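You operate a simulated robot arm through the tools that you are given. There is no shell and no other tool. Be economical: measure what you need, move in short steps, check, and stop when the job is done.

The job below is to be done with a simulated robot arm. You get a single attempt, and the scene is never put back.

## Task
Free stop 1, slide it to 180 mm and lock it again.
Fine: free and lock it with the red key of the framing bench's four-key stand, which ends in its well; stop 2 and the other keys stay as they are.

It is judged by the outcome, as a careful person would: the job done as asked, and still so three seconds after it is handed in. It fails if anything else is knocked over, pushed out of place, dropped, spilled or broken.

## Robot
A 6-joint arm with a fingered hand, on a carriage that runs on a rail from [1, -1070] to [-1, 1070] (x, y) and turns from -138 to 194 degrees about z. Base frame: it is fixed where the carriage stands at the start and does not move with it; the origin is on the floor, on the carriage's upright axis, x ahead of it, y to its left, z up; the surface under the hand at the start is at about z = 880. Units: mm, degrees, N and s.
Its first joint turns from -166.0 to 166.0 degrees. Places, roughly: blue stop one [600, 600, 900]; blue stop two [600, 300, 900]; lever of stop two [600, 200, 1000]; screw of stop one [600, 500, 900]. Payload 4 kg.
The TCP is the grasp point between the finger pads, 26 mm short of the fingertips. In the tool frame z runs along the fingers and y along their closing line. The gripper opens to 132 mm. The gripper's body begins 73 mm behind the TCP. The gripper is a hand of 4 fingers: y runs from the thumb to the fingers, the wrist lies at [0, 0, -239] in the tool frame, and closing takes about 1.5 s.
Orientation is that of the tool frame in the base frame, as [roll, pitch, yaw] about the fixed x, y, z axes, in that order (R = Rz(yaw) Ry(pitch) Rx(roll)). With the fingers straight down and closing along the base's y, the tool's x points along the base's -x, its y along +y and its z along -z.

## Interface
- The arm moves only by the tool servo_tool. Its argument "commands" is a list that holds one entry, the list of rows, each a list of 7 numbers: the shift along the tool's x, y, z in mm, then the turn, a rotation vector about the tool's x, y, z in degrees, then the finger opening in mm, from 0 to 132. In form: [[[tx, ty, tz, wx, wy, wz, gripper], ...]]. A call has 1 to 8 rows; each row is the pose to reach, as a shift and turn from the pose commanded when the call began, along the tool's axes at that moment. A row lasts 0.2 s, in which the tool goes at most 50 mm and 8.6 degrees; a call with a longer step from one row to the next is refused whole, and so is a gripper value outside its range. Where a pose cannot be reached the arm comes as near as it can. A force on the tool above 40 N (or 10 N above the force at the start of the call, whichever is more), or a blocked arm, ends the call early, and 0.2 s more pass. The fingers move at their own pace (about 45 mm/s each) and stop on an object; they squeeze with about 24 N. The grip force told is the motor's: it shows also when the fingers shut on nothing. Time passes only in rows, and 0.2 s behind the last, so rows that repeat a pose let the fingers close. The reply holds the time, the measured pose of the TCP, the force on the tool along the base axes, the opening and the grip force, in the units named above and with some noise, with the torque about the TCP (base axes, N m) and any sound that the robot's microphone picked up, and new pictures: "views" is both (left out), scene, wrist or none.
- Cameras (640 x 400 px; columns grow to the right, rows downward): "scene" is now at [280.9, 209.2, 1453.5]; the picture's right is [0.11, -0.99, 0.00], its down [-0.49, -0.05, -0.87] and it looks along [0.86, 0.10, -0.50] (base axes); focal length 243 px, centre (320, 200). "wrist" rides on the gripper at [68, 2, -97] in the tool frame; the picture's right is [-0.03, 1.00, 0.00], its down [-0.82, -0.02, -0.58] and it looks along [-0.58, -0.01, 0.82] (tool axes); focal length 270 px, centre (320, 200). There is no depth. A picture from a camera that has moved, and an enlarged one, comes with that camera's place and axes in the base frame and with its lens. The place of the scene camera against the robot may be out by one fixed shift of up to 12 mm in any direction.
- move_column(by): slides the trunk up (or, below 0, down) by that many mm; the arm and the scene camera ride with it, the base frame stays. It gives what a move gives, with no picture.
- steer(legs): drives the robot by 1 to 6 legs, each [ahead, left, turn to the left] in mm, mm and degrees, along the robot's own axes; the way and the turn of a leg run together, so that a leg with both is an arc; at most 1500 mm and 180 degrees a leg. The arm and the cameras ride along, it lands a little off, and it stops where it bumps. It keeps to its track: a leg is cut to what the track allows. It gives what a move gives, and a new picture of the scene camera.
- preshape(shape): the hand has 4 fingers and takes this shape, open, in about a second: jaw (thumb against the fingers, like two jaws); tri (thumb and two fingers); tip (a fingertip pinch); poke (one finger out to press); point (the index stretched); flat (the hand flat); cup (the hand cupped); fist (a fist). The gripper value then closes the fingers along that shape, each until it touches; the sizes above hold for jaw. It gives what a move gives, with no picture.
- turn_head(pan, tilt): turns the head with the scene camera to pan (to the left, within 143 degrees either way) and tilt (down, from -29 to 69), counted from straight ahead of the robot. It gives what a move gives, and a new picture of the scene camera.
- inspect(camera, box): a new picture of the part [left, top, right, bottom] of that camera's present view, enlarged. It takes no simulated time.
- close_job(): hands the job in; it is judged then, once.

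Go step by step. Nothing tells you exact positions but the pictures and the camera data: compare them with the known pose of the tool, close in by small moves and look again before you grip or let go. The budget is 120 turns and 260 pictures, counting those below and the enlarged ones. Unless the task says otherwise, let go and move clear before handing in.

The tools are called after "Emit:" as name(argument=value, ...) on one line, values as JSON. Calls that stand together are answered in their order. servo_tool: Moves the arm, as the interface text tells. Its arguments: {"type":"object","properties":{"commands":{"type":"array"},"views":{"type":"string","enum":["both","scene","wrist","none"]}},"required":["commands"]} The other tools are called the same way: move_column (by) slides the trunk up or down; preshape (shape) gives the hand a shape; steer (legs) drives the base; turn_head (pan, tilt) turns the head that bears the scene camera; inspect (camera, box) takes an enlarged picture of a part of a camera's view; close_job () hands the job in.

At the start:

```text
clock: 0.0
tcp_pos: [514.3, 166.2, 1323.0]
orientation: [179.9, 0.0, 180.0]
wrist_force: [0.4, -0.3, -0.9]
ft_torque: [0.0, -0.02, 0.01]
opening: 131.8
grasp_force: 0.1
shape: jaw
trunk travel left (down, up): [-450.0, 178.0]
robot x, y, heading: [3.3, -2.2, 0.1]
head pan, tilt: [6.3, 29.8]
```

scene: 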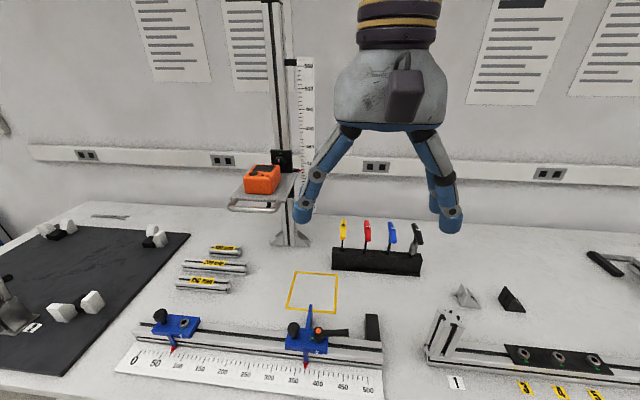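
wrist: 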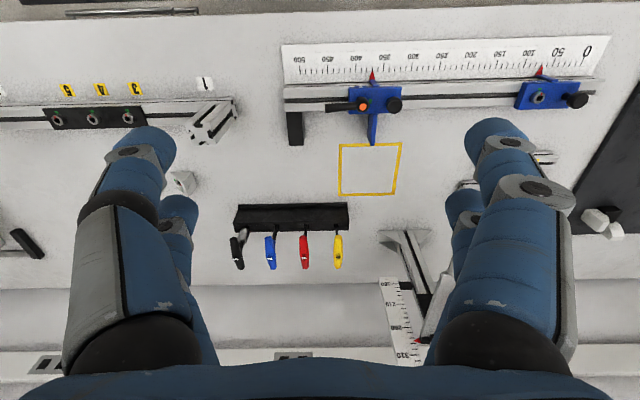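

I see the rail with two blue stops, and the four-key stand (yellow, red, blue, black) behind it. I'll look closer at both.

Emit:
inspect(camera="scene", box=[110, 290, 400, 400])

Emit:
inspect(camera="scene", box=[310, 200, 450, 290])

Emit:
inspect(camera="wrist", box=[220, 30, 620, 280])

```text
2.21 times, centred on (255, 345) of scene
camera zoom: at [280.9, 209.2, 1453.5], right [0.11, -0.99, 0.0], down [-0.49, -0.05, -0.87], along [0.86, 0.1, -0.5], focal length 536 px, centre (463, -120)
```

zoom: 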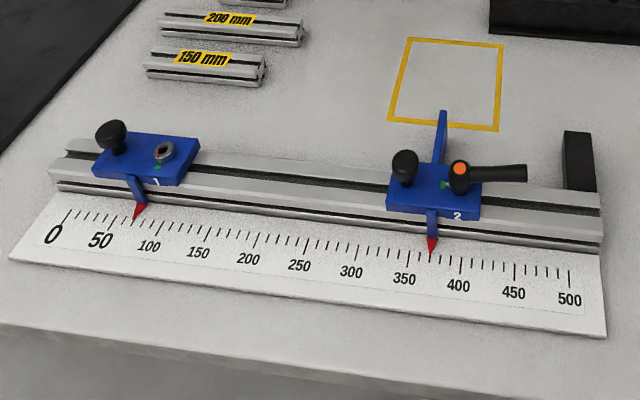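

```text
4.44 times, centred on (380, 245) of scene
camera zoom: at [280.9, 209.2, 1453.5], right [0.11, -0.99, 0.0], down [-0.49, -0.05, -0.87], along [0.86, 0.1, -0.5], focal length 1080 px, centre (53, 0)
```

zoom: 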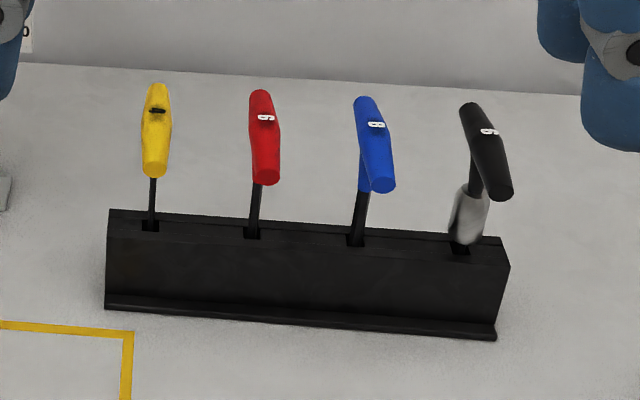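

```text
1.60 times, centred on (420, 155) of wrist
camera zoom: at [445.9, 168.2, 1419.1], right [0.03, 1.0, 0.0], down [0.82, -0.02, 0.58], along [0.58, -0.01, -0.82], focal length 432 px, centre (160, 272)
```

zoom: 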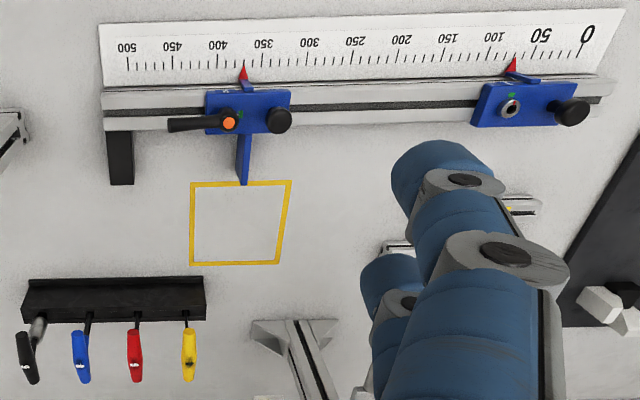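

The red key's handle is at roughly [846, 132, 1033] and stop 1's screw at roughly [586, 552, 930]. I'll bring the wrist camera nearer the keys.

Emit:
servo_tool(commands=[[[-40, -6, 12, 0, 0, 0, 131], [-80, -12, 24, 0, 0, 0, 131], [-120, -17, 36, 0, 0, 0, 131], [-160, -23, 48, 0, 0, 0, 131], [-200, -29, 60, 0, 0, 0, 131], [-240, -34, 70, 0, 0, 0, 131], [-240, -34, 70, 0, 0, 0, 131]]])

```text
clock: 1.6
tcp_pos: [752.7, 134.5, 1251.5]
orientation: [-180.0, -0.1, 179.9]
wrist_force: [1.3, 0.5, 0.1]
ft_torque: [-0.01, 0.0, 0.0]
opening: 131.1
grasp_force: 0.0
shape: jaw
trunk travel left (down, up): [-450.0, 178.0]
robot x, y, heading: [-2.7, 1.1, 0.1]
head pan, tilt: [6.3, 29.8]
camera scene: at [280.9, 209.2, 1453.5], right [0.11, -0.99, 0.0], down [-0.49, -0.05, -0.87], along [0.86, 0.1, -0.5], focal length 243 px, centre (320, 200)
camera wrist: at [684.2, 134.8, 1346.8], right [0.03, 1.0, 0.0], down [0.82, -0.02, 0.58], along [0.58, -0.01, -0.82], focal length 270 px, centre (320, 200)
```

scene: 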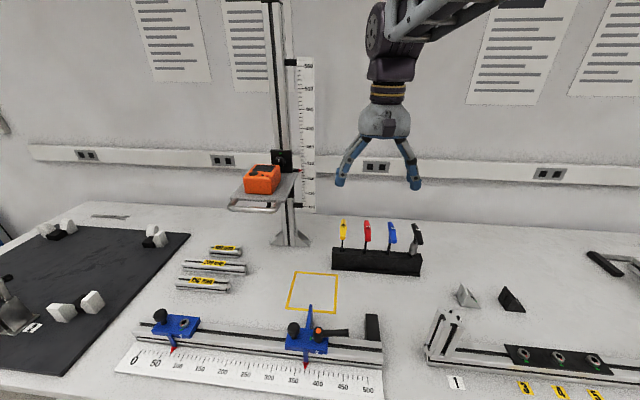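
wrist: 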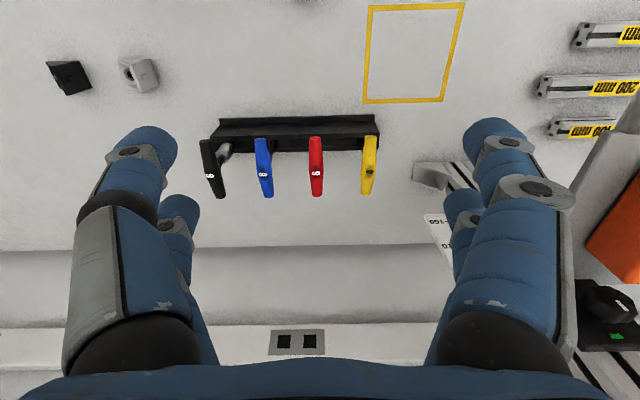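

Emit:
inspect(camera="wrist", box=[190, 90, 400, 220])

```text
3.05 times, centred on (295, 155) of wrist
camera zoom: at [684.2, 134.8, 1346.8], right [0.03, 1.0, 0.0], down [0.82, -0.02, 0.58], along [0.58, -0.01, -0.82], focal length 824 px, centre (396, 337)
```

zoom: 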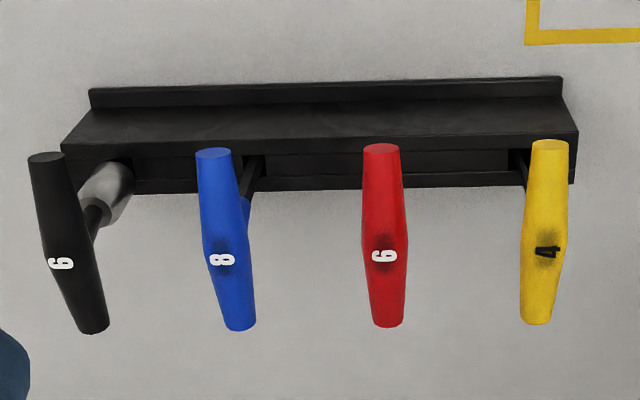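

The red key is 6 and its handle lies along x, centred near [859, 127, 1028], with keys spaced about 70 mm apart. I'll narrow the fingers and move above it.

Emit:
servo_tool(commands=[[[-30, -2, 30, 0, 0, 0, 60], [-60, -4, 60, 0, 0, 0, 60], [-90, -6, 90, 0, 0, 0, 60], [-105, -7.5, 120, 0, 0, 0, 60], [-105, -7.5, 135, 0, 0, 0, 60], [-105, -7.5, 135, 0, 0, 0, 60]]])

Emit:
inspect(camera="scene", box=[310, 150, 450, 290])

```text
clock: 3.0
tcp_pos: [857.4, 125.4, 1117.6]
orientation: [180.0, 0.0, 179.9]
wrist_force: [-0.7, -0.7, -0.3]
ft_torque: [0.0, 0.02, 0.03]
opening: 60.6
grasp_force: 0.0
shape: jaw
trunk travel left (down, up): [-450.0, 178.0]
robot x, y, heading: [0.4, -3.4, 0.3]
head pan, tilt: [6.3, 29.8]
camera scene: at [280.9, 209.2, 1453.5], right [0.11, -0.99, 0.0], down [-0.49, -0.05, -0.87], along [0.86, 0.1, -0.5], focal length 243 px, centre (320, 200)
camera wrist: at [790.1, 127.1, 1213.6], right [0.03, 1.0, 0.0], down [0.82, -0.02, 0.58], along [0.58, -0.01, -0.82], focal length 270 px, centre (320, 200)
```

scene: 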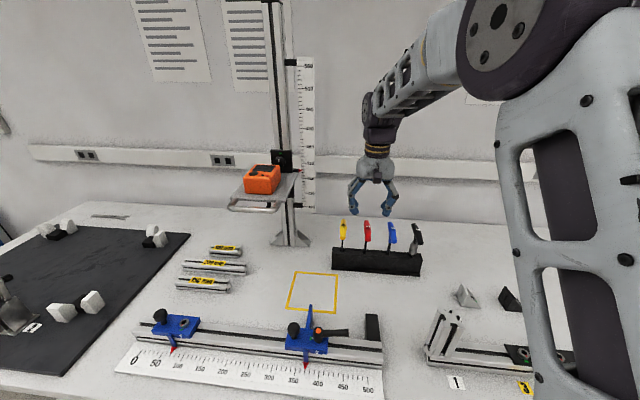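
wrist: 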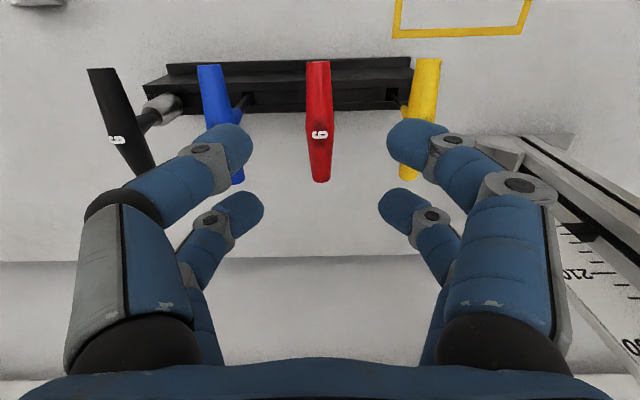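

```text
2.86 times, centred on (380, 220) of scene
camera zoom: at [280.9, 209.2, 1453.5], right [0.11, -0.99, 0.0], down [-0.49, -0.05, -0.87], along [0.86, 0.1, -0.5], focal length 694 px, centre (149, 143)
```

zoom: 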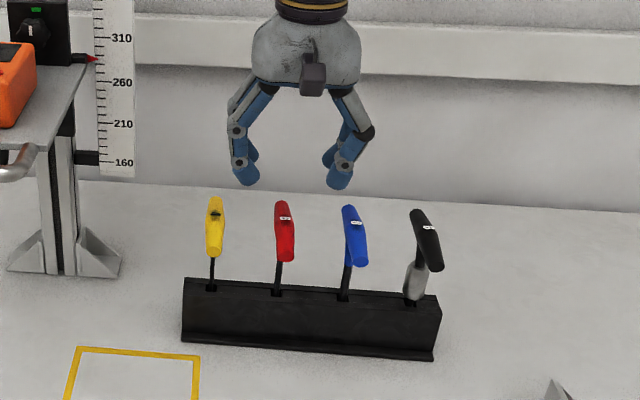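

Handle centre is about [859.5, 125.6, 1027], and the fingers straddle it without touching its neighbours. I'll descend with the fingers at 60 mm.

Emit:
servo_tool(commands=[[[-1, 0, 20, 0, 0, 0, 58], [-2, 0, 40, 0, 0, 0, 58], [-2, 0, 55, 0, 0, 0, 58], [-2, 0, 70, 0, 0, 0, 58], [-2, 0, 80, 0, 0, 0, 58], [-2, 0, 89, 0, 0, 0, 58], [-2, 0, 89, 0, 0, 0, 58]]])

Emit:
inspect(camera="scene", box=[310, 170, 450, 290])

```text
clock: 4.6
tcp_pos: [861.1, 124.6, 1029.8]
orientation: [-180.0, 0.0, -180.0]
wrist_force: [-0.4, 0.6, 1.1]
ft_torque: [-0.02, -0.02, 0.0]
opening: 58.7
grasp_force: 0.1
shape: jaw
trunk travel left (down, up): [-450.0, 178.0]
robot x, y, heading: [4.0, -0.4, -0.1]
head pan, tilt: [6.3, 29.8]
camera scene: at [280.9, 209.2, 1453.5], right [0.11, -0.99, 0.0], down [-0.49, -0.05, -0.87], along [0.86, 0.1, -0.5], focal length 243 px, centre (320, 200)
camera wrist: at [793.2, 126.0, 1125.3], right [0.03, 1.0, 0.0], down [0.82, -0.02, 0.58], along [0.58, -0.01, -0.82], focal length 270 px, centre (320, 200)
```

scene: 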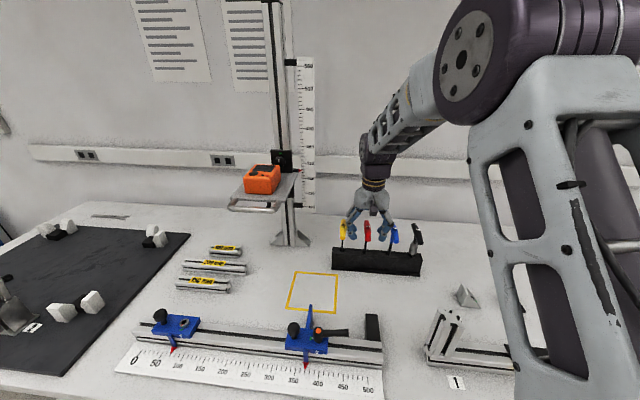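
wrist: 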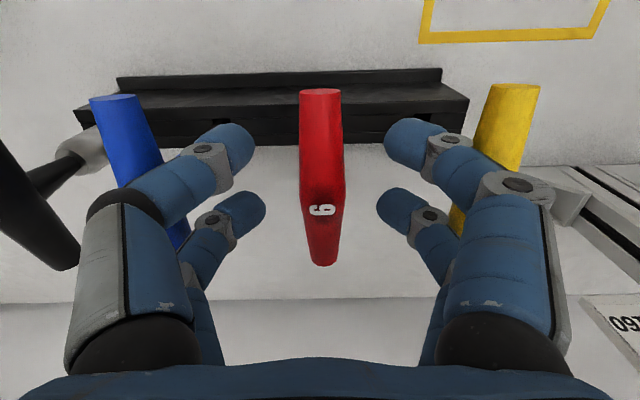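

```text
3.33 times, centred on (380, 230) of scene
camera zoom: at [280.9, 209.2, 1453.5], right [0.11, -0.99, 0.0], down [-0.49, -0.05, -0.87], along [0.86, 0.1, -0.5], focal length 810 px, centre (120, 100)
```

zoom: 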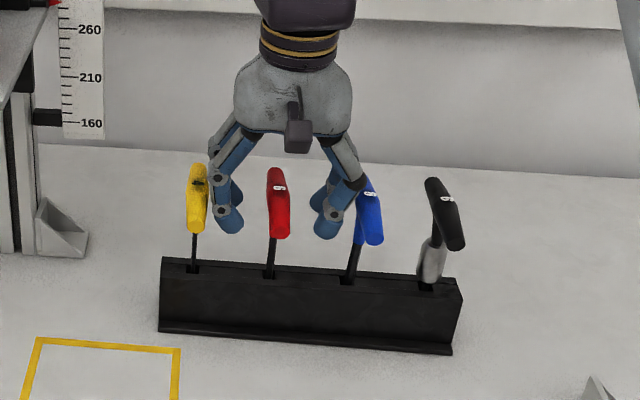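

The red handle sits centred between the finger pairs. Closing.

Emit:
servo_tool(commands=[[[0, 0, 0, 0, 0, 0, 40], [0, 0, 0, 0, 0, 0, 20], [0, 0, 0, 0, 0, 0, 5], [0, 0, 0, 0, 0, 0, 5], [0, 0, 0, 0, 0, 0, 5], [0, 0, 0, 0, 0, 0, 5], [0, 0, 0, 0, 0, 0, 5], [0, 0, 0, 0, 0, 0, 5]]])

Emit:
inspect(camera="scene", box=[310, 170, 450, 290])

```text
clock: 6.4
tcp_pos: [861.2, 124.4, 1027.8]
orientation: [180.0, 0.0, 180.0]
wrist_force: [0.2, 0.3, -0.2]
ft_torque: [-0.02, -0.01, 0.01]
opening: 3.1
grasp_force: 23.9
shape: jaw
trunk travel left (down, up): [-450.0, 178.0]
robot x, y, heading: [-0.8, -3.4, -0.1]
head pan, tilt: [6.3, 29.8]
camera scene: at [280.9, 209.2, 1453.5], right [0.11, -0.99, 0.0], down [-0.49, -0.05, -0.87], along [0.86, 0.1, -0.5], focal length 243 px, centre (320, 200)
camera wrist: at [793.3, 125.9, 1125.3], right [0.03, 1.0, 0.0], down [0.82, -0.02, 0.58], along [0.58, -0.01, -0.82], focal length 270 px, centre (320, 200)
```

scene: 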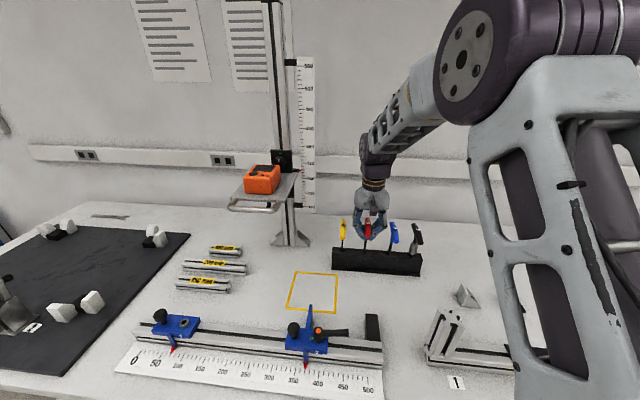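
wrist: 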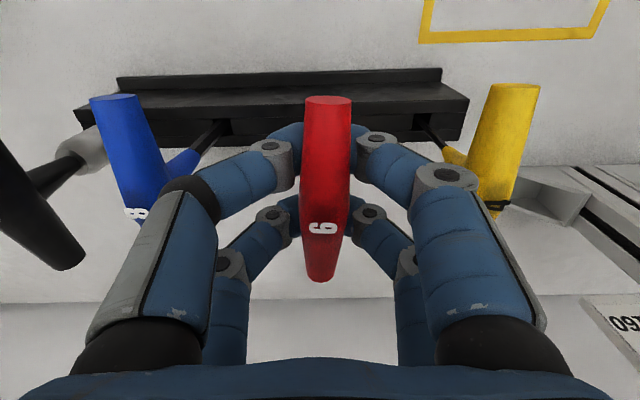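

```text
3.33 times, centred on (380, 230) of scene
camera zoom: at [280.9, 209.2, 1453.5], right [0.11, -0.99, 0.0], down [-0.49, -0.05, -0.87], along [0.86, 0.1, -0.5], focal length 810 px, centre (120, 100)
```

zoom: 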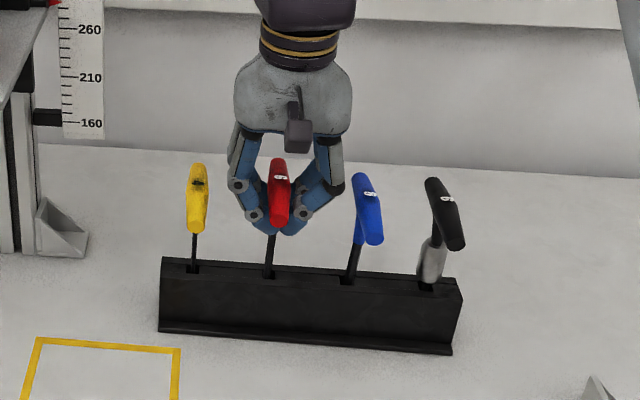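

The fingers have wrapped under the handle, raising it a little. I'll lift the key straight out and check how it hangs.

Emit:
servo_tool(commands=[[[0, 0, -15, 0, 0, 0, 5], [0, 0, -30, 0, 0, 0, 5], [0, 0, -50, 0, 0, 0, 5], [0, 0, -70, 0, 0, 0, 5], [0, 0, -90, 0, 0, 0, 5], [0, 0, -110, 0, 0, 0, 5], [0, 0, -130, 0, 0, 0, 5]]])

Emit:
inspect(camera="scene", box=[310, 130, 450, 290])

```text
clock: 8.0
tcp_pos: [861.3, 125.3, 1159.2]
orientation: [-180.0, 0.0, 180.0]
wrist_force: [-0.6, 0.5, -1.2]
ft_torque: [0.01, 0.02, -0.02]
opening: 3.0
grasp_force: 24.2
shape: jaw
trunk travel left (down, up): [-450.0, 178.0]
robot x, y, heading: [1.6, 0.1, 0.1]
head pan, tilt: [6.3, 29.8]
camera scene: at [281.1, 209.2, 1453.5], right [0.11, -0.99, 0.0], down [-0.49, -0.05, -0.87], along [0.86, 0.1, -0.5], focal length 243 px, centre (320, 200)
camera wrist: at [793.5, 126.0, 1254.5], right [0.03, 1.0, 0.0], down [0.82, -0.02, 0.58], along [0.58, -0.01, -0.82], focal length 270 px, centre (320, 200)
```

scene: 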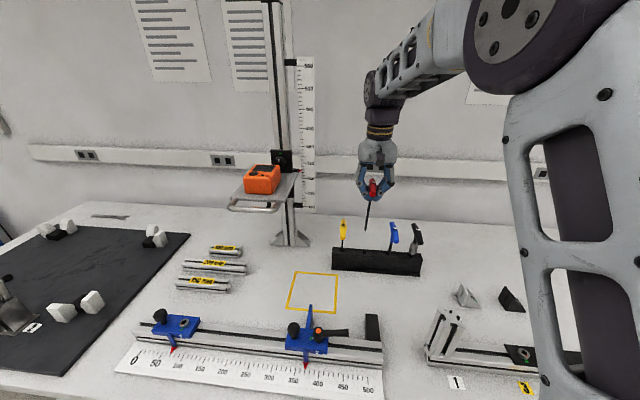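
wrist: 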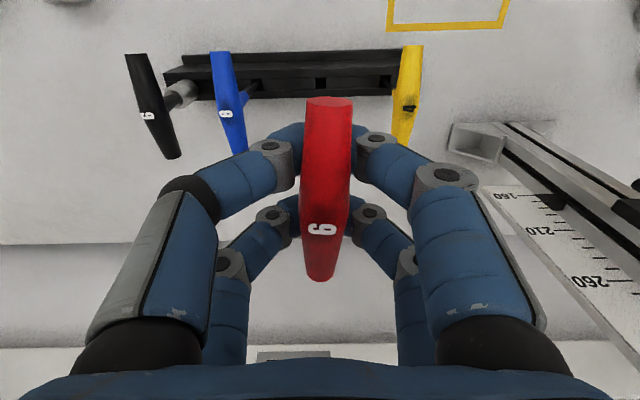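

```text
2.50 times, centred on (380, 210) of scene
camera zoom: at [281.1, 209.2, 1453.5], right [0.11, -0.99, 0.0], down [-0.49, -0.05, -0.87], along [0.86, 0.1, -0.5], focal length 607 px, centre (170, 175)
```

zoom: 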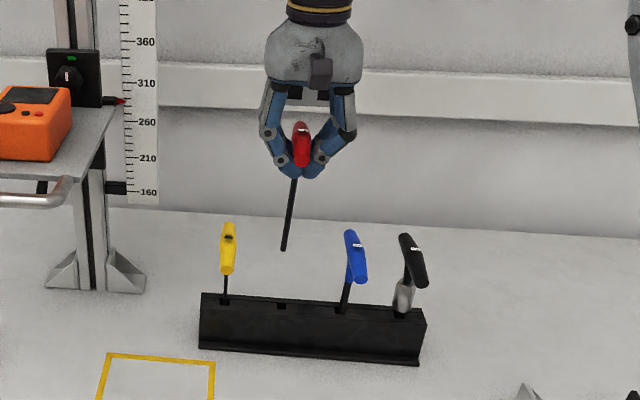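

The key hangs nearly vertical with its tip about 135 mm below the TCP. I'll carry it back from the tower and over towards stop 1.

Emit:
servo_tool(commands=[[[20, 0, -30, 0, 0, 0, 5], [60, 10, -50, 0, 0, 0, 5], [105, 20, -70, 0, 0, 0, 5], [150, 35, -90, 0, 0, 0, 5], [190, 60, -90, 0, 0, 0, 5], [225, 92, -90, 0, 0, 0, 5], [260, 125, -90, 0, 0, 0, 5], [280, 165, -90, 0, 0, 0, 5]]], views="none")

Emit:
servo_tool(commands=[[[20, 40, 0, 0, 0, 0, 5], [40, 80, 0, 0, 0, 0, 5], [60, 120, 0, 0, 0, 0, 5], [70, 150, 0, 0, 0, 0, 5], [80, 180, 0, 0, 0, 0, 5], [80, 180, 0, 0, 0, 0, 5]]])

```text
refused: row 3 steps farther than a row can; nothing moved
```

```text
clock: 9.4
tcp_pos: [784.3, 300.9, 1159.6]
orientation: [-180.0, 0.2, 179.8]
wrist_force: [10.2, -30.1, 6.9]
ft_torque: [0.56, 0.05, -0.29]
opening: 1.3
grasp_force: 23.9
shape: jaw
trunk travel left (down, up): [-450.0, 178.0]
robot x, y, heading: [5.6, -3.8, 0.1]
head pan, tilt: [6.3, 29.8]
camera scene: at [281.5, 206.6, 1453.7], right [0.11, -0.99, 0.0], down [-0.49, -0.05, -0.87], along [0.86, 0.09, -0.5], focal length 243 px, centre (320, 200)
camera wrist: at [715.1, 302.8, 1256.1], right [0.03, 1.0, 0.0], down [0.81, -0.02, 0.58], along [0.58, -0.02, -0.82], focal length 270 px, centre (320, 200)
```

scene: 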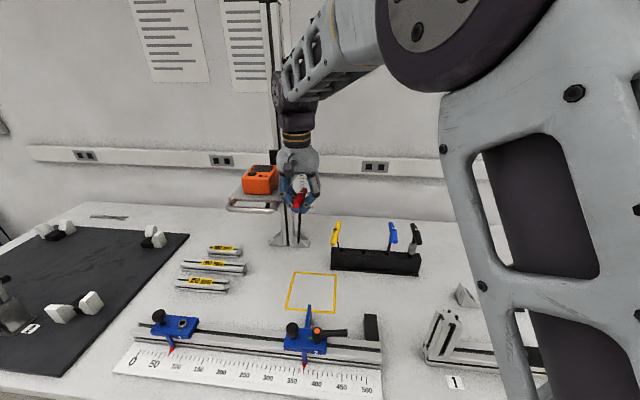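
wrist: 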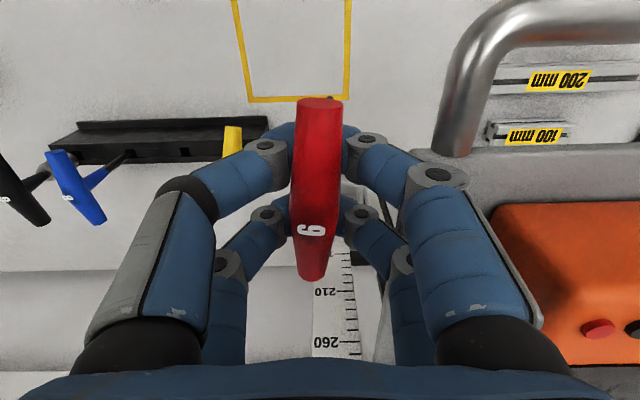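

My first call was refused and the second ran from the wrong start. The hand is now pressing on the tower's platform with 30 N, so I'll back off at once and check the tower.

Emit:
servo_tool(commands=[[[0, -25, 0, 0, 0, 0, 5], [0, -60, 0, 0, 0, 0, 5], [20, -90, 0, 0, 0, 0, 5], [20, -90, 0, 0, 0, 0, 5]]])

Emit:
inspect(camera="scene", box=[200, 60, 400, 260])

```text
clock: 10.4
tcp_pos: [760.7, 217.0, 1159.1]
orientation: [180.0, 0.0, 180.0]
wrist_force: [0.5, 0.5, -0.6]
ft_torque: [0.0, -0.03, 0.01]
opening: 1.4
grasp_force: 23.3
shape: jaw
trunk travel left (down, up): [-450.0, 178.0]
robot x, y, heading: [-1.6, 4.6, 0.0]
head pan, tilt: [6.3, 29.8]
camera scene: at [280.9, 209.2, 1453.5], right [0.11, -0.99, 0.0], down [-0.49, -0.05, -0.87], along [0.86, 0.1, -0.5], focal length 243 px, centre (320, 200)
camera wrist: at [692.7, 218.3, 1254.8], right [0.03, 1.0, 0.0], down [0.82, -0.02, 0.58], along [0.58, -0.01, -0.82], focal length 270 px, centre (320, 200)
```

scene: 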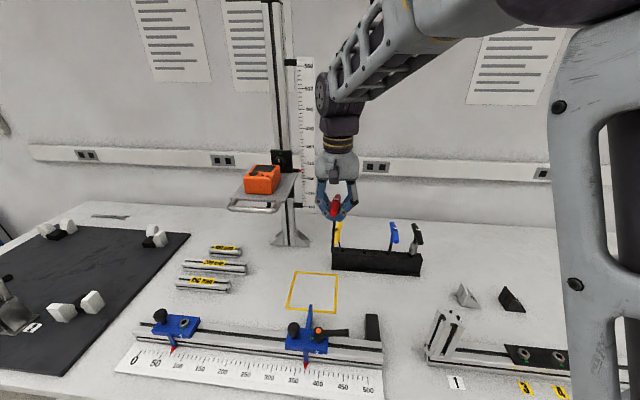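
wrist: 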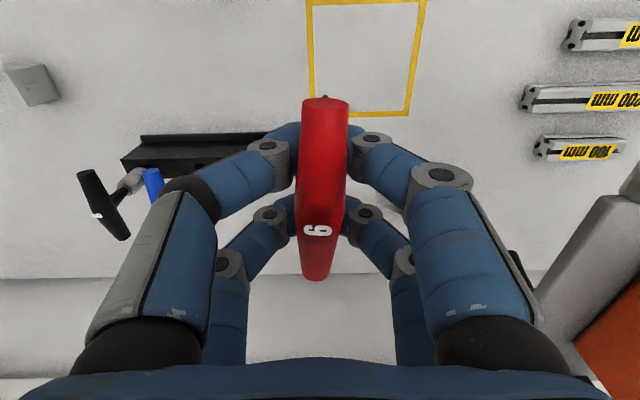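

```text
2.00 times, centred on (300, 160) of scene
camera zoom: at [280.9, 209.2, 1453.5], right [0.11, -0.99, 0.0], down [-0.49, -0.05, -0.87], along [0.86, 0.1, -0.5], focal length 486 px, centre (360, 280)
```

zoom: 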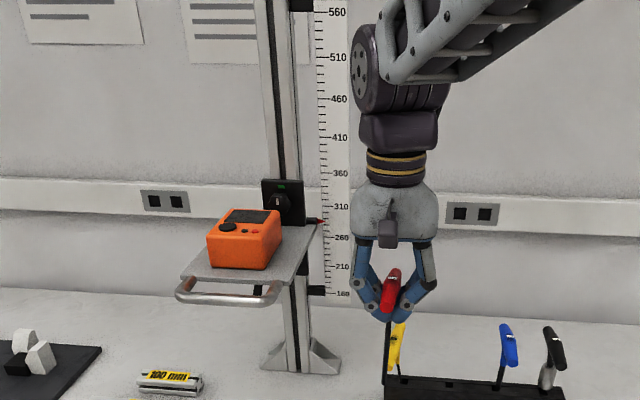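

The tower and its box look unmoved. I now check the yellow key, which the hanging tip may have brushed; I'll raise and move away to see it.

Emit:
servo_tool(commands=[[[20, 0, -40, 0, 0, 0, 5], [50, 0, -75, 0, 0, 0, 5], [90, 0, -90, 0, 0, 0, 5], [130, 0, -90, 0, 0, 0, 5], [170, 0, -90, 0, 0, 0, 5], [170, 0, -90, 0, 0, 0, 5]]])

Emit:
inspect(camera="scene", box=[310, 200, 450, 290])

Emit:
inspect(camera="wrist", box=[100, 150, 340, 310])

```text
clock: 11.8
tcp_pos: [591.0, 219.2, 1248.3]
orientation: [-180.0, 0.0, 179.9]
wrist_force: [0.5, 0.1, -1.9]
ft_torque: [-0.02, 0.0, 0.0]
opening: 1.1
grasp_force: 23.5
shape: jaw
trunk travel left (down, up): [-450.0, 178.0]
robot x, y, heading: [-0.8, 3.7, 0.3]
head pan, tilt: [6.3, 29.8]
camera scene: at [281.0, 209.2, 1453.5], right [0.11, -0.99, 0.0], down [-0.49, -0.05, -0.87], along [0.86, 0.1, -0.5], focal length 243 px, centre (320, 200)
camera wrist: at [522.4, 219.0, 1344.6], right [0.03, 1.0, 0.0], down [0.82, -0.02, 0.58], along [0.58, -0.01, -0.82], focal length 270 px, centre (320, 200)
```

scene: 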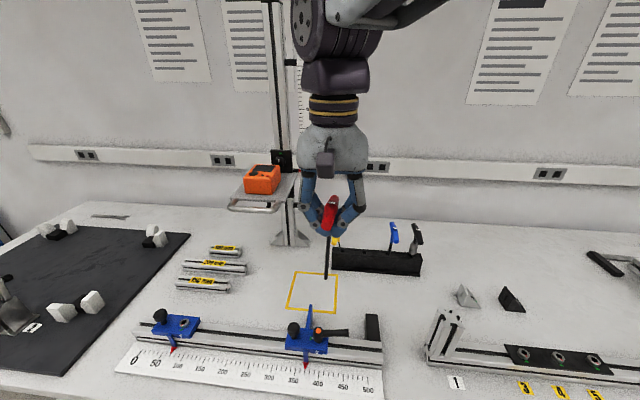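
wrist: 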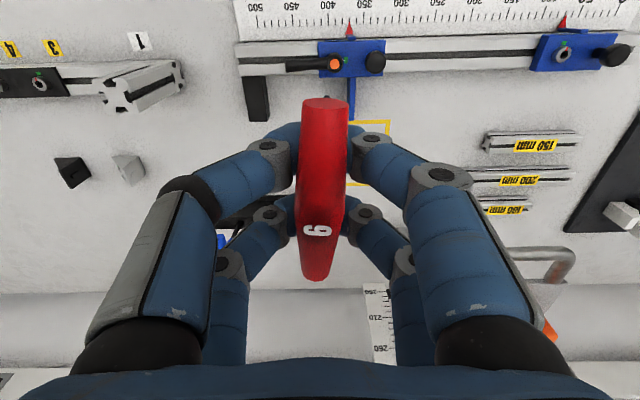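

```text
4.44 times, centred on (380, 245) of scene
camera zoom: at [281.0, 209.2, 1453.5], right [0.11, -0.99, 0.0], down [-0.49, -0.05, -0.87], along [0.86, 0.1, -0.5], focal length 1080 px, centre (53, 0)
```

zoom: 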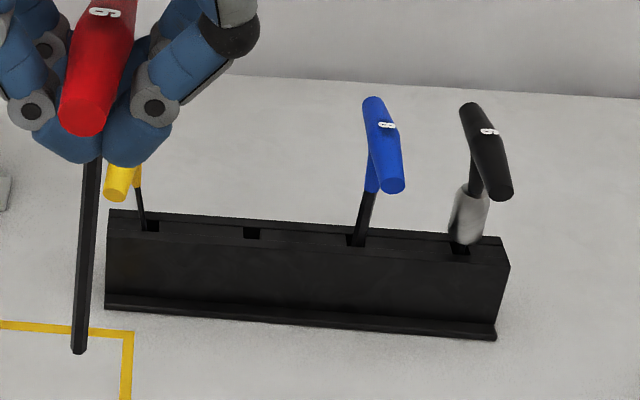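

```text
2.50 times, centred on (220, 230) of wrist
camera zoom: at [522.4, 219.0, 1344.6], right [0.03, 1.0, 0.0], down [0.82, -0.02, 0.58], along [0.58, -0.01, -0.82], focal length 676 px, centre (570, 125)
```

zoom: 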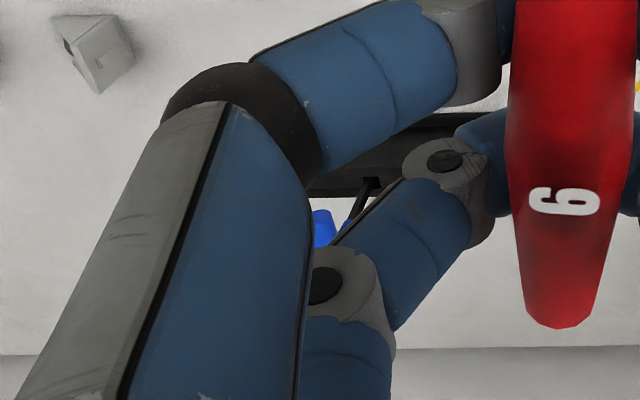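

The yellow and blue keys are leaning slightly in their loose wells but are still seated, and the red key is held well. I'll move on above stop 1 to read the screw.

Emit:
servo_tool(commands=[[[15, 40, 0, 0, 0, 0, 5], [30, 80, 0, 0, 0, 0, 5], [45, 122, 0, 0, 0, 0, 5], [60, 165, 0, 0, 0, 0, 5], [75, 208, 0, 0, 0, 0, 5], [90, 250, 0, 0, 0, 0, 5], [90, 250, 0, 0, 0, 0, 5]]])

Emit:
inspect(camera="scene", box=[310, 200, 450, 290])

Emit:
inspect(camera="wrist", box=[320, 60, 460, 160])

```text
clock: 13.4
tcp_pos: [505.9, 465.9, 1250.2]
orientation: [180.0, 0.1, 179.5]
wrist_force: [0.0, -0.2, -0.7]
ft_torque: [-0.01, 0.02, 0.0]
opening: 1.1
grasp_force: 24.4
shape: jaw
trunk travel left (down, up): [-450.0, 178.0]
robot x, y, heading: [6.4, -3.8, -0.3]
head pan, tilt: [6.3, 29.8]
camera scene: at [276.2, 220.9, 1444.9], right [0.25, -0.97, 0.0], down [-0.56, -0.14, -0.82], along [0.79, 0.2, -0.58], focal length 243 px, centre (320, 200)
camera wrist: at [438.5, 467.4, 1344.9], right [0.03, 1.0, 0.0], down [0.82, -0.03, 0.58], along [0.58, -0.02, -0.82], focal length 270 px, centre (320, 200)
```

scene: 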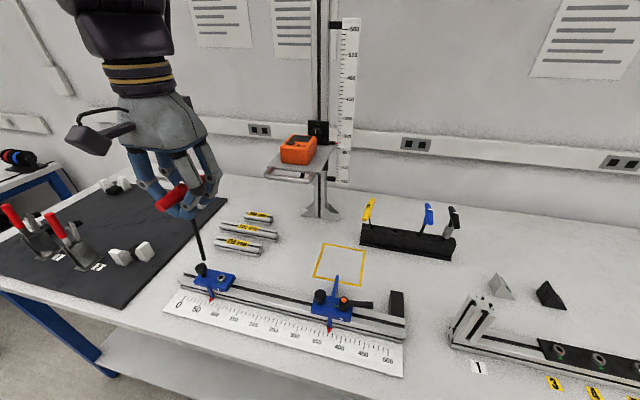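
wrist: 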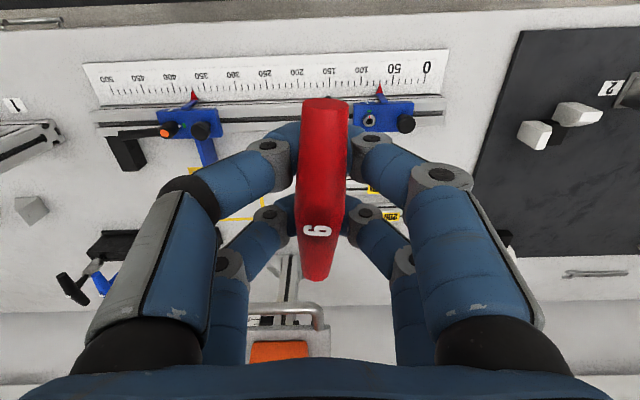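

```text
4.44 times, centred on (380, 245) of scene
camera zoom: at [276.2, 220.9, 1444.9], right [0.25, -0.97, 0.0], down [-0.56, -0.14, -0.82], along [0.79, 0.2, -0.58], focal length 1080 px, centre (53, 0)
```

zoom: 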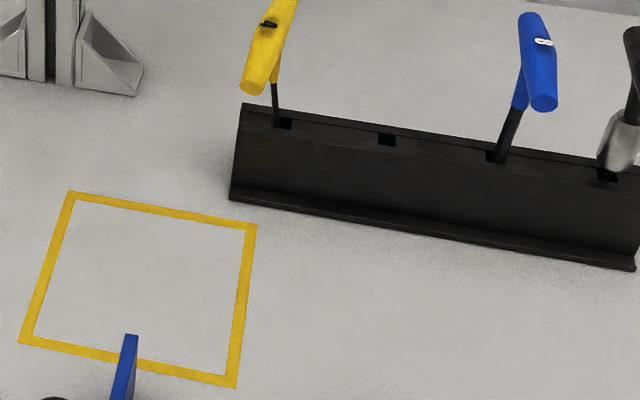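

```text
4.00 times, centred on (390, 110) of wrist
camera zoom: at [438.5, 467.4, 1344.9], right [0.03, 1.0, 0.0], down [0.82, -0.03, 0.58], along [0.58, -0.02, -0.82], focal length 1081 px, centre (40, 560)
```

zoom: 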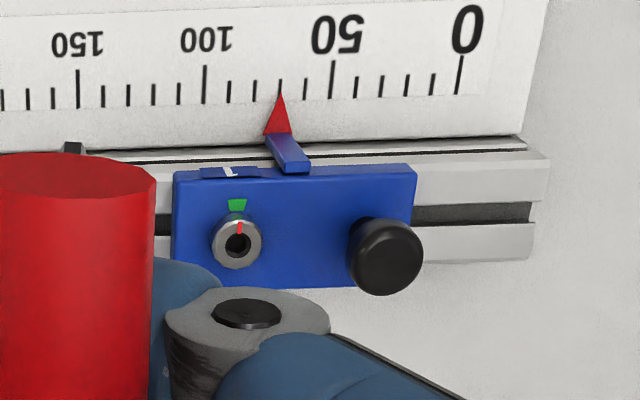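

Stop 1 reads 70 mm, and the screw's red line points at the green mark, which I take as locked. I'll zoom on the scene view to locate the screw and key tip.

Emit:
inspect(camera="scene", box=[130, 170, 290, 310])

Emit:
inspect(camera="scene", box=[180, 250, 260, 310])

```text
2.86 times, centred on (210, 240) of scene
camera zoom: at [276.2, 220.9, 1444.9], right [0.25, -0.97, 0.0], down [-0.56, -0.14, -0.82], along [0.79, 0.2, -0.58], focal length 694 px, centre (634, 86)
```

zoom: 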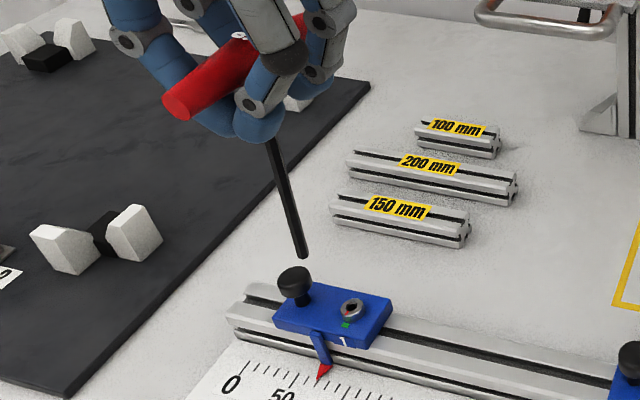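

```text
6.67 times, centred on (220, 280) of scene
camera zoom: at [276.2, 220.9, 1444.9], right [0.25, -0.97, 0.0], down [-0.56, -0.14, -0.82], along [0.79, 0.2, -0.58], focal length 1620 px, centre (987, -333)
```

zoom: 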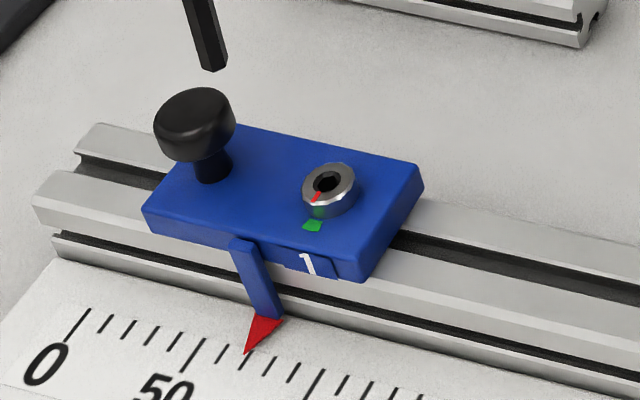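

The key tilts about 3° in the grip, tip toward -x and +y. I'll counter-tilt the tool and bring the tip down to hover above the screw, estimated at [580, 537, 943].

Emit:
servo_tool(commands=[[[-20, 20, 10, 1, -1, 0, 5], [-40, 40, 25, 2, -2, 0, 5], [-60, 60, 40, 3.3, -2.8, 0, 5], [-74, 71, 60, 3.3, -2.8, 0, 5], [-74, 71, 80, 3.3, -2.8, 0, 5], [-74, 71, 100, 3.3, -2.8, 0, 5], [-74, 71, 120, 3.3, -2.8, 0, 5], [-74, 71, 120, 3.3, -2.8, 0, 5]]], views="scene")

Emit:
inspect(camera="scene", box=[150, 190, 270, 310])

```text
clock: 15.2
tcp_pos: [575.0, 536.1, 1129.9]
orientation: [-176.7, 2.8, -180.0]
wrist_force: [0.4, -0.3, -0.9]
ft_torque: [0.02, -0.01, 0.0]
opening: 1.2
grasp_force: 24.4
shape: jaw
trunk travel left (down, up): [-450.0, 178.0]
robot x, y, heading: [-4.0, 5.1, -0.1]
head pan, tilt: [6.3, 29.8]
camera scene: at [280.9, 209.2, 1453.5], right [0.11, -0.99, 0.0], down [-0.49, -0.05, -0.87], along [0.86, 0.1, -0.5], focal length 243 px, centre (320, 200)
```

scene: 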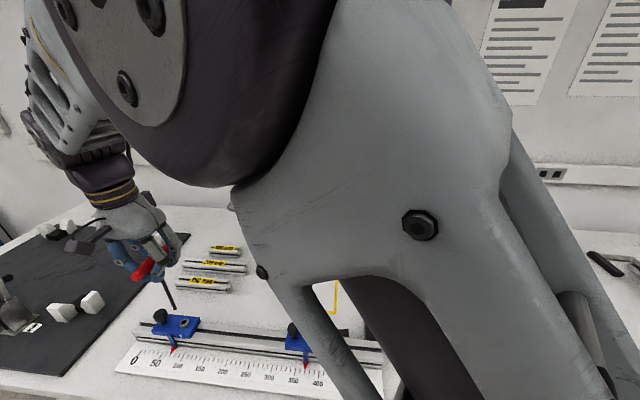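

```text
3.33 times, centred on (210, 250) of scene
camera zoom: at [280.9, 209.2, 1453.5], right [0.11, -0.99, 0.0], down [-0.49, -0.05, -0.87], along [0.86, 0.1, -0.5], focal length 810 px, centre (687, 33)
```

zoom: 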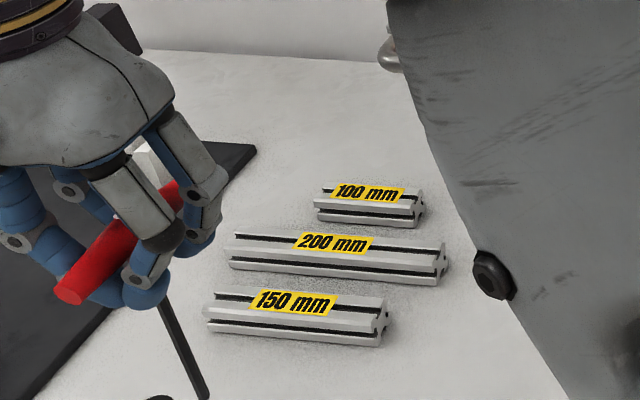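

Emit:
inspect(camera="scene", box=[130, 260, 230, 350])

```text
4.44 times, centred on (180, 305) of scene
camera zoom: at [280.9, 209.2, 1453.5], right [0.11, -0.99, 0.0], down [-0.49, -0.05, -0.87], along [0.86, 0.1, -0.5], focal length 1080 px, centre (942, -267)
```

zoom: 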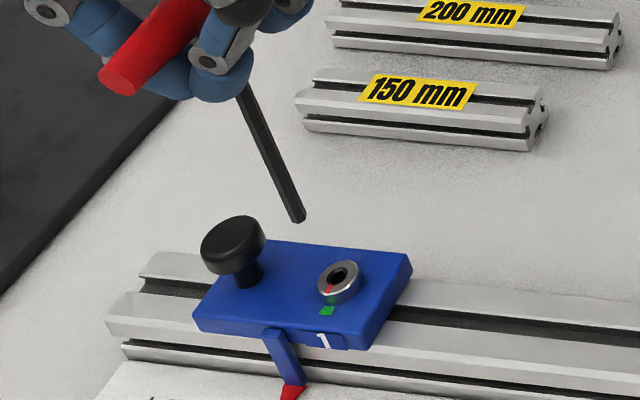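

The shaft is now vertical to within about 0.2° across the view, and the tip is some 6 mm off laterally. I'll correct that and go down 35 mm.

Emit:
servo_tool(commands=[[[-5, 0.7, 5, 0, 0, 0, 5], [-4.8, 1.2, 15, 0, 0, 0, 5], [-4.5, 1.8, 25, 0, 0, 0, 5], [-4.2, 2.2, 35.2, 0, 0, 0, 5], [-4.2, 2.2, 35.2, 0, 0, 0, 5]]], views="none")

Emit:
inspect(camera="scene", box=[140, 280, 220, 350])

```text
clock: 16.4
tcp_pos: [580.4, 535.7, 1094.6]
orientation: [-176.7, 2.9, -179.9]
wrist_force: [1.3, 0.9, -1.4]
ft_torque: [-0.03, 0.03, -0.01]
opening: 1.1
grasp_force: 24.6
shape: jaw
trunk travel left (down, up): [-450.0, 178.0]
robot x, y, heading: [0.0, 1.1, 0.1]
head pan, tilt: [6.3, 29.8]
```

```text
5.71 times, centred on (180, 315) of scene
camera zoom: at [280.9, 209.2, 1453.5], right [0.11, -0.99, 0.0], down [-0.49, -0.05, -0.87], along [0.86, 0.1, -0.5], focal length 1388 px, centre (1120, -457)
```

zoom: 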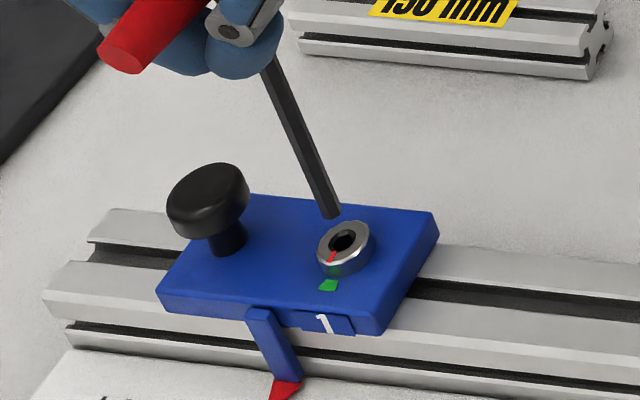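

Lateral alignment now looks within 1 mm, with about 20 mm left to go. I'll descend further.

Emit:
servo_tool(commands=[[[0.4, 0.4, 7, 0, 0, 0, 5], [0.7, 0.8, 14, 0, 0, 0, 5], [0.7, 0.8, 14, 0, 0, 0, 5]]], views="none")

Emit:
inspect(camera="scene", box=[163, 302, 203, 332])

```text
clock: 17.2
tcp_pos: [580.7, 535.4, 1079.9]
orientation: [-176.7, 2.7, -179.9]
wrist_force: [0.3, -0.2, -0.1]
ft_torque: [0.0, 0.0, -0.01]
opening: 1.2
grasp_force: 24.1
shape: jaw
trunk travel left (down, up): [-450.0, 178.0]
robot x, y, heading: [-1.4, 3.0, -0.0]
head pan, tilt: [6.3, 29.8]
```

```text
13.33 times, centred on (183, 317) of scene
camera zoom: at [280.9, 209.2, 1453.5], right [0.11, -0.99, 0.0], down [-0.49, -0.05, -0.87], along [0.86, 0.1, -0.5], focal length 3239 px, centre (2147, -1360)
```

zoom: 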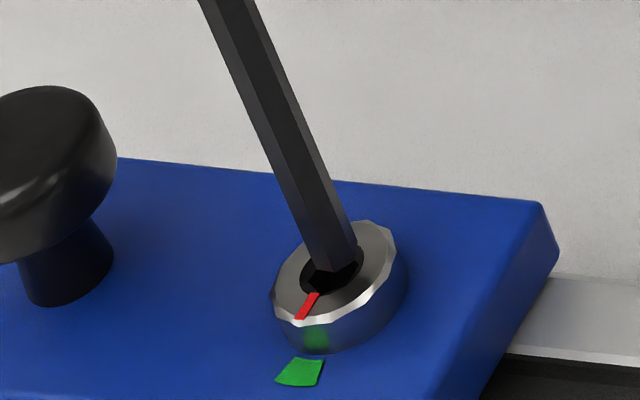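

Emit:
servo_tool(commands=[[[0.1, 0.15, 2, 0, 0, 0, 5], [0.2, 0.25, 4, 0, 0, 0, 5], [0.2, 0.25, 4, 0, 0, 0, 5]]], views="none")

Emit:
inspect(camera="scene", box=[163, 302, 203, 332])

```text
clock: 18.0
tcp_pos: [582.1, 536.2, 1075.7]
orientation: [-176.8, 2.9, -179.9]
wrist_force: [1.1, -0.8, -1.4]
ft_torque: [-0.01, 0.01, -0.02]
opening: 1.2
grasp_force: 23.8
shape: jaw
trunk travel left (down, up): [-450.0, 178.0]
robot x, y, heading: [2.8, 1.9, -0.1]
head pan, tilt: [6.3, 29.8]
```

```text
13.33 times, centred on (183, 317) of scene
camera zoom: at [280.9, 209.2, 1453.5], right [0.11, -0.99, 0.0], down [-0.49, -0.05, -0.87], along [0.86, 0.1, -0.5], focal length 3239 px, centre (2147, -1360)
```

zoom: 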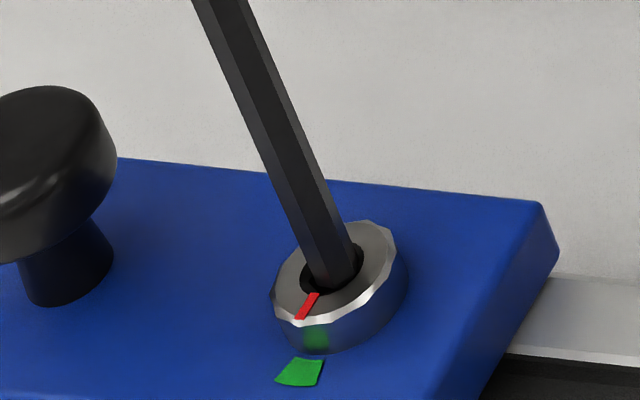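

Emit:
servo_tool(commands=[[[0.1, 0.1, 1.5, 0, 0, 0, 5], [0.15, 0.2, 3, 0, 0, 0, 5], [0.15, 0.2, 3, 0, 0, 0, 5]]], views="none")

Emit:
inspect(camera="scene", box=[163, 302, 203, 332])

```text
clock: 18.8
tcp_pos: [580.4, 535.9, 1073.1]
orientation: [-176.7, 2.8, -179.8]
wrist_force: [0.8, 0.9, -0.6]
ft_torque: [-0.02, -0.02, -0.01]
opening: 1.1
grasp_force: 23.7
shape: jaw
trunk travel left (down, up): [-450.0, 178.0]
robot x, y, heading: [1.5, -0.1, -0.1]
head pan, tilt: [6.3, 29.8]
```

```text
13.33 times, centred on (183, 317) of scene
camera zoom: at [280.9, 209.2, 1453.5], right [0.11, -0.99, 0.0], down [-0.49, -0.05, -0.87], along [0.86, 0.1, -0.5], focal length 3239 px, centre (2147, -1360)
```

zoom: 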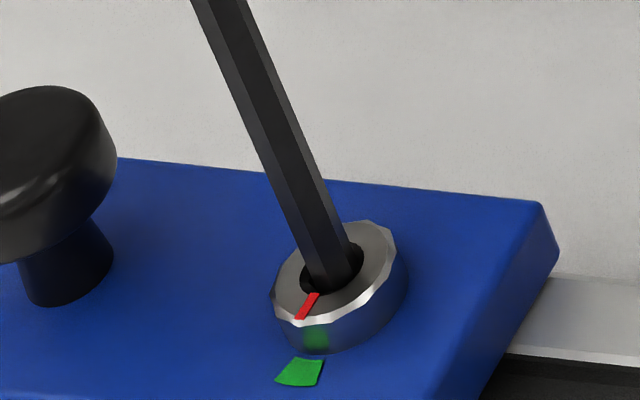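

Emit:
servo_tool(commands=[[[-0.6, -0.3, 1.5, 0, 0, 0, 5], [-0.6, -0.3, 3, 0, 0, 0, 5], [-0.6, -0.3, 4, 0, 0, 0, 5], [-0.6, -0.3, 4, 0, 0, 0, 5]]], views="none")

Emit:
inspect(camera="scene", box=[163, 302, 203, 332])

```text
clock: 19.8
tcp_pos: [582.3, 536.7, 1069.4]
orientation: [-176.7, 2.8, -179.9]
wrist_force: [-0.7, 0.7, -0.6]
ft_torque: [0.0, 0.0, 0.03]
opening: 1.2
grasp_force: 23.9
shape: jaw
trunk travel left (down, up): [-450.0, 178.0]
robot x, y, heading: [-1.3, 1.5, -0.1]
head pan, tilt: [6.3, 29.8]
```

```text
13.33 times, centred on (183, 317) of scene
camera zoom: at [280.9, 209.2, 1453.5], right [0.11, -0.99, 0.0], down [-0.49, -0.05, -0.87], along [0.86, 0.1, -0.5], focal length 3239 px, centre (2147, -1360)
```

zoom: 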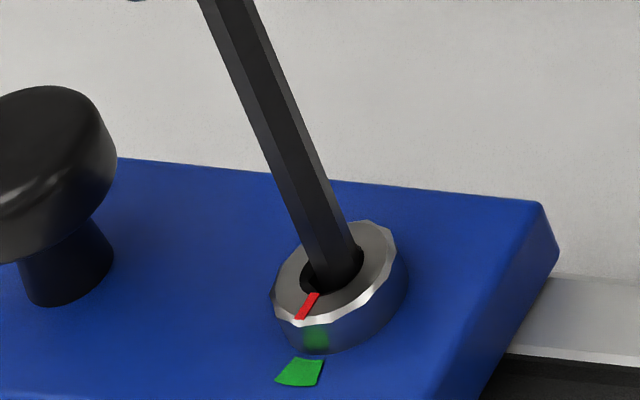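

The tip is inside the socket with no force. Continuing down gently.

Emit:
servo_tool(commands=[[[0, 0.1, 1.5, 0, 0, 0, 5], [0.1, 0.2, 3, 0, 0, 0, 5], [0.2, 0.3, 5, 0, 0, 0, 5], [0.3, 0.4, 7, 0, 0, 0, 5], [0.3, 0.4, 7, 0, 0, 0, 5]]], views="none")

Emit:
inspect(camera="scene", box=[163, 302, 203, 332])

```text
clock: 21.0
tcp_pos: [582.0, 536.8, 1062.0]
orientation: [-176.8, 2.7, -180.0]
wrist_force: [-0.7, 0.3, 0.3]
ft_torque: [0.03, -0.01, 0.02]
opening: 1.1
grasp_force: 24.0
shape: jaw
trunk travel left (down, up): [-450.0, 178.0]
robot x, y, heading: [-0.1, 1.5, 0.1]
head pan, tilt: [6.3, 29.8]
```

```text
13.33 times, centred on (183, 317) of scene
camera zoom: at [280.9, 209.2, 1453.5], right [0.11, -0.99, 0.0], down [-0.49, -0.05, -0.87], along [0.86, 0.1, -0.5], focal length 3239 px, centre (2147, -1360)
```

zoom: 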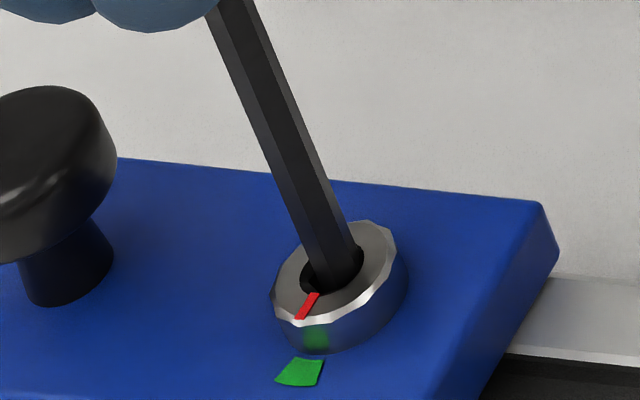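

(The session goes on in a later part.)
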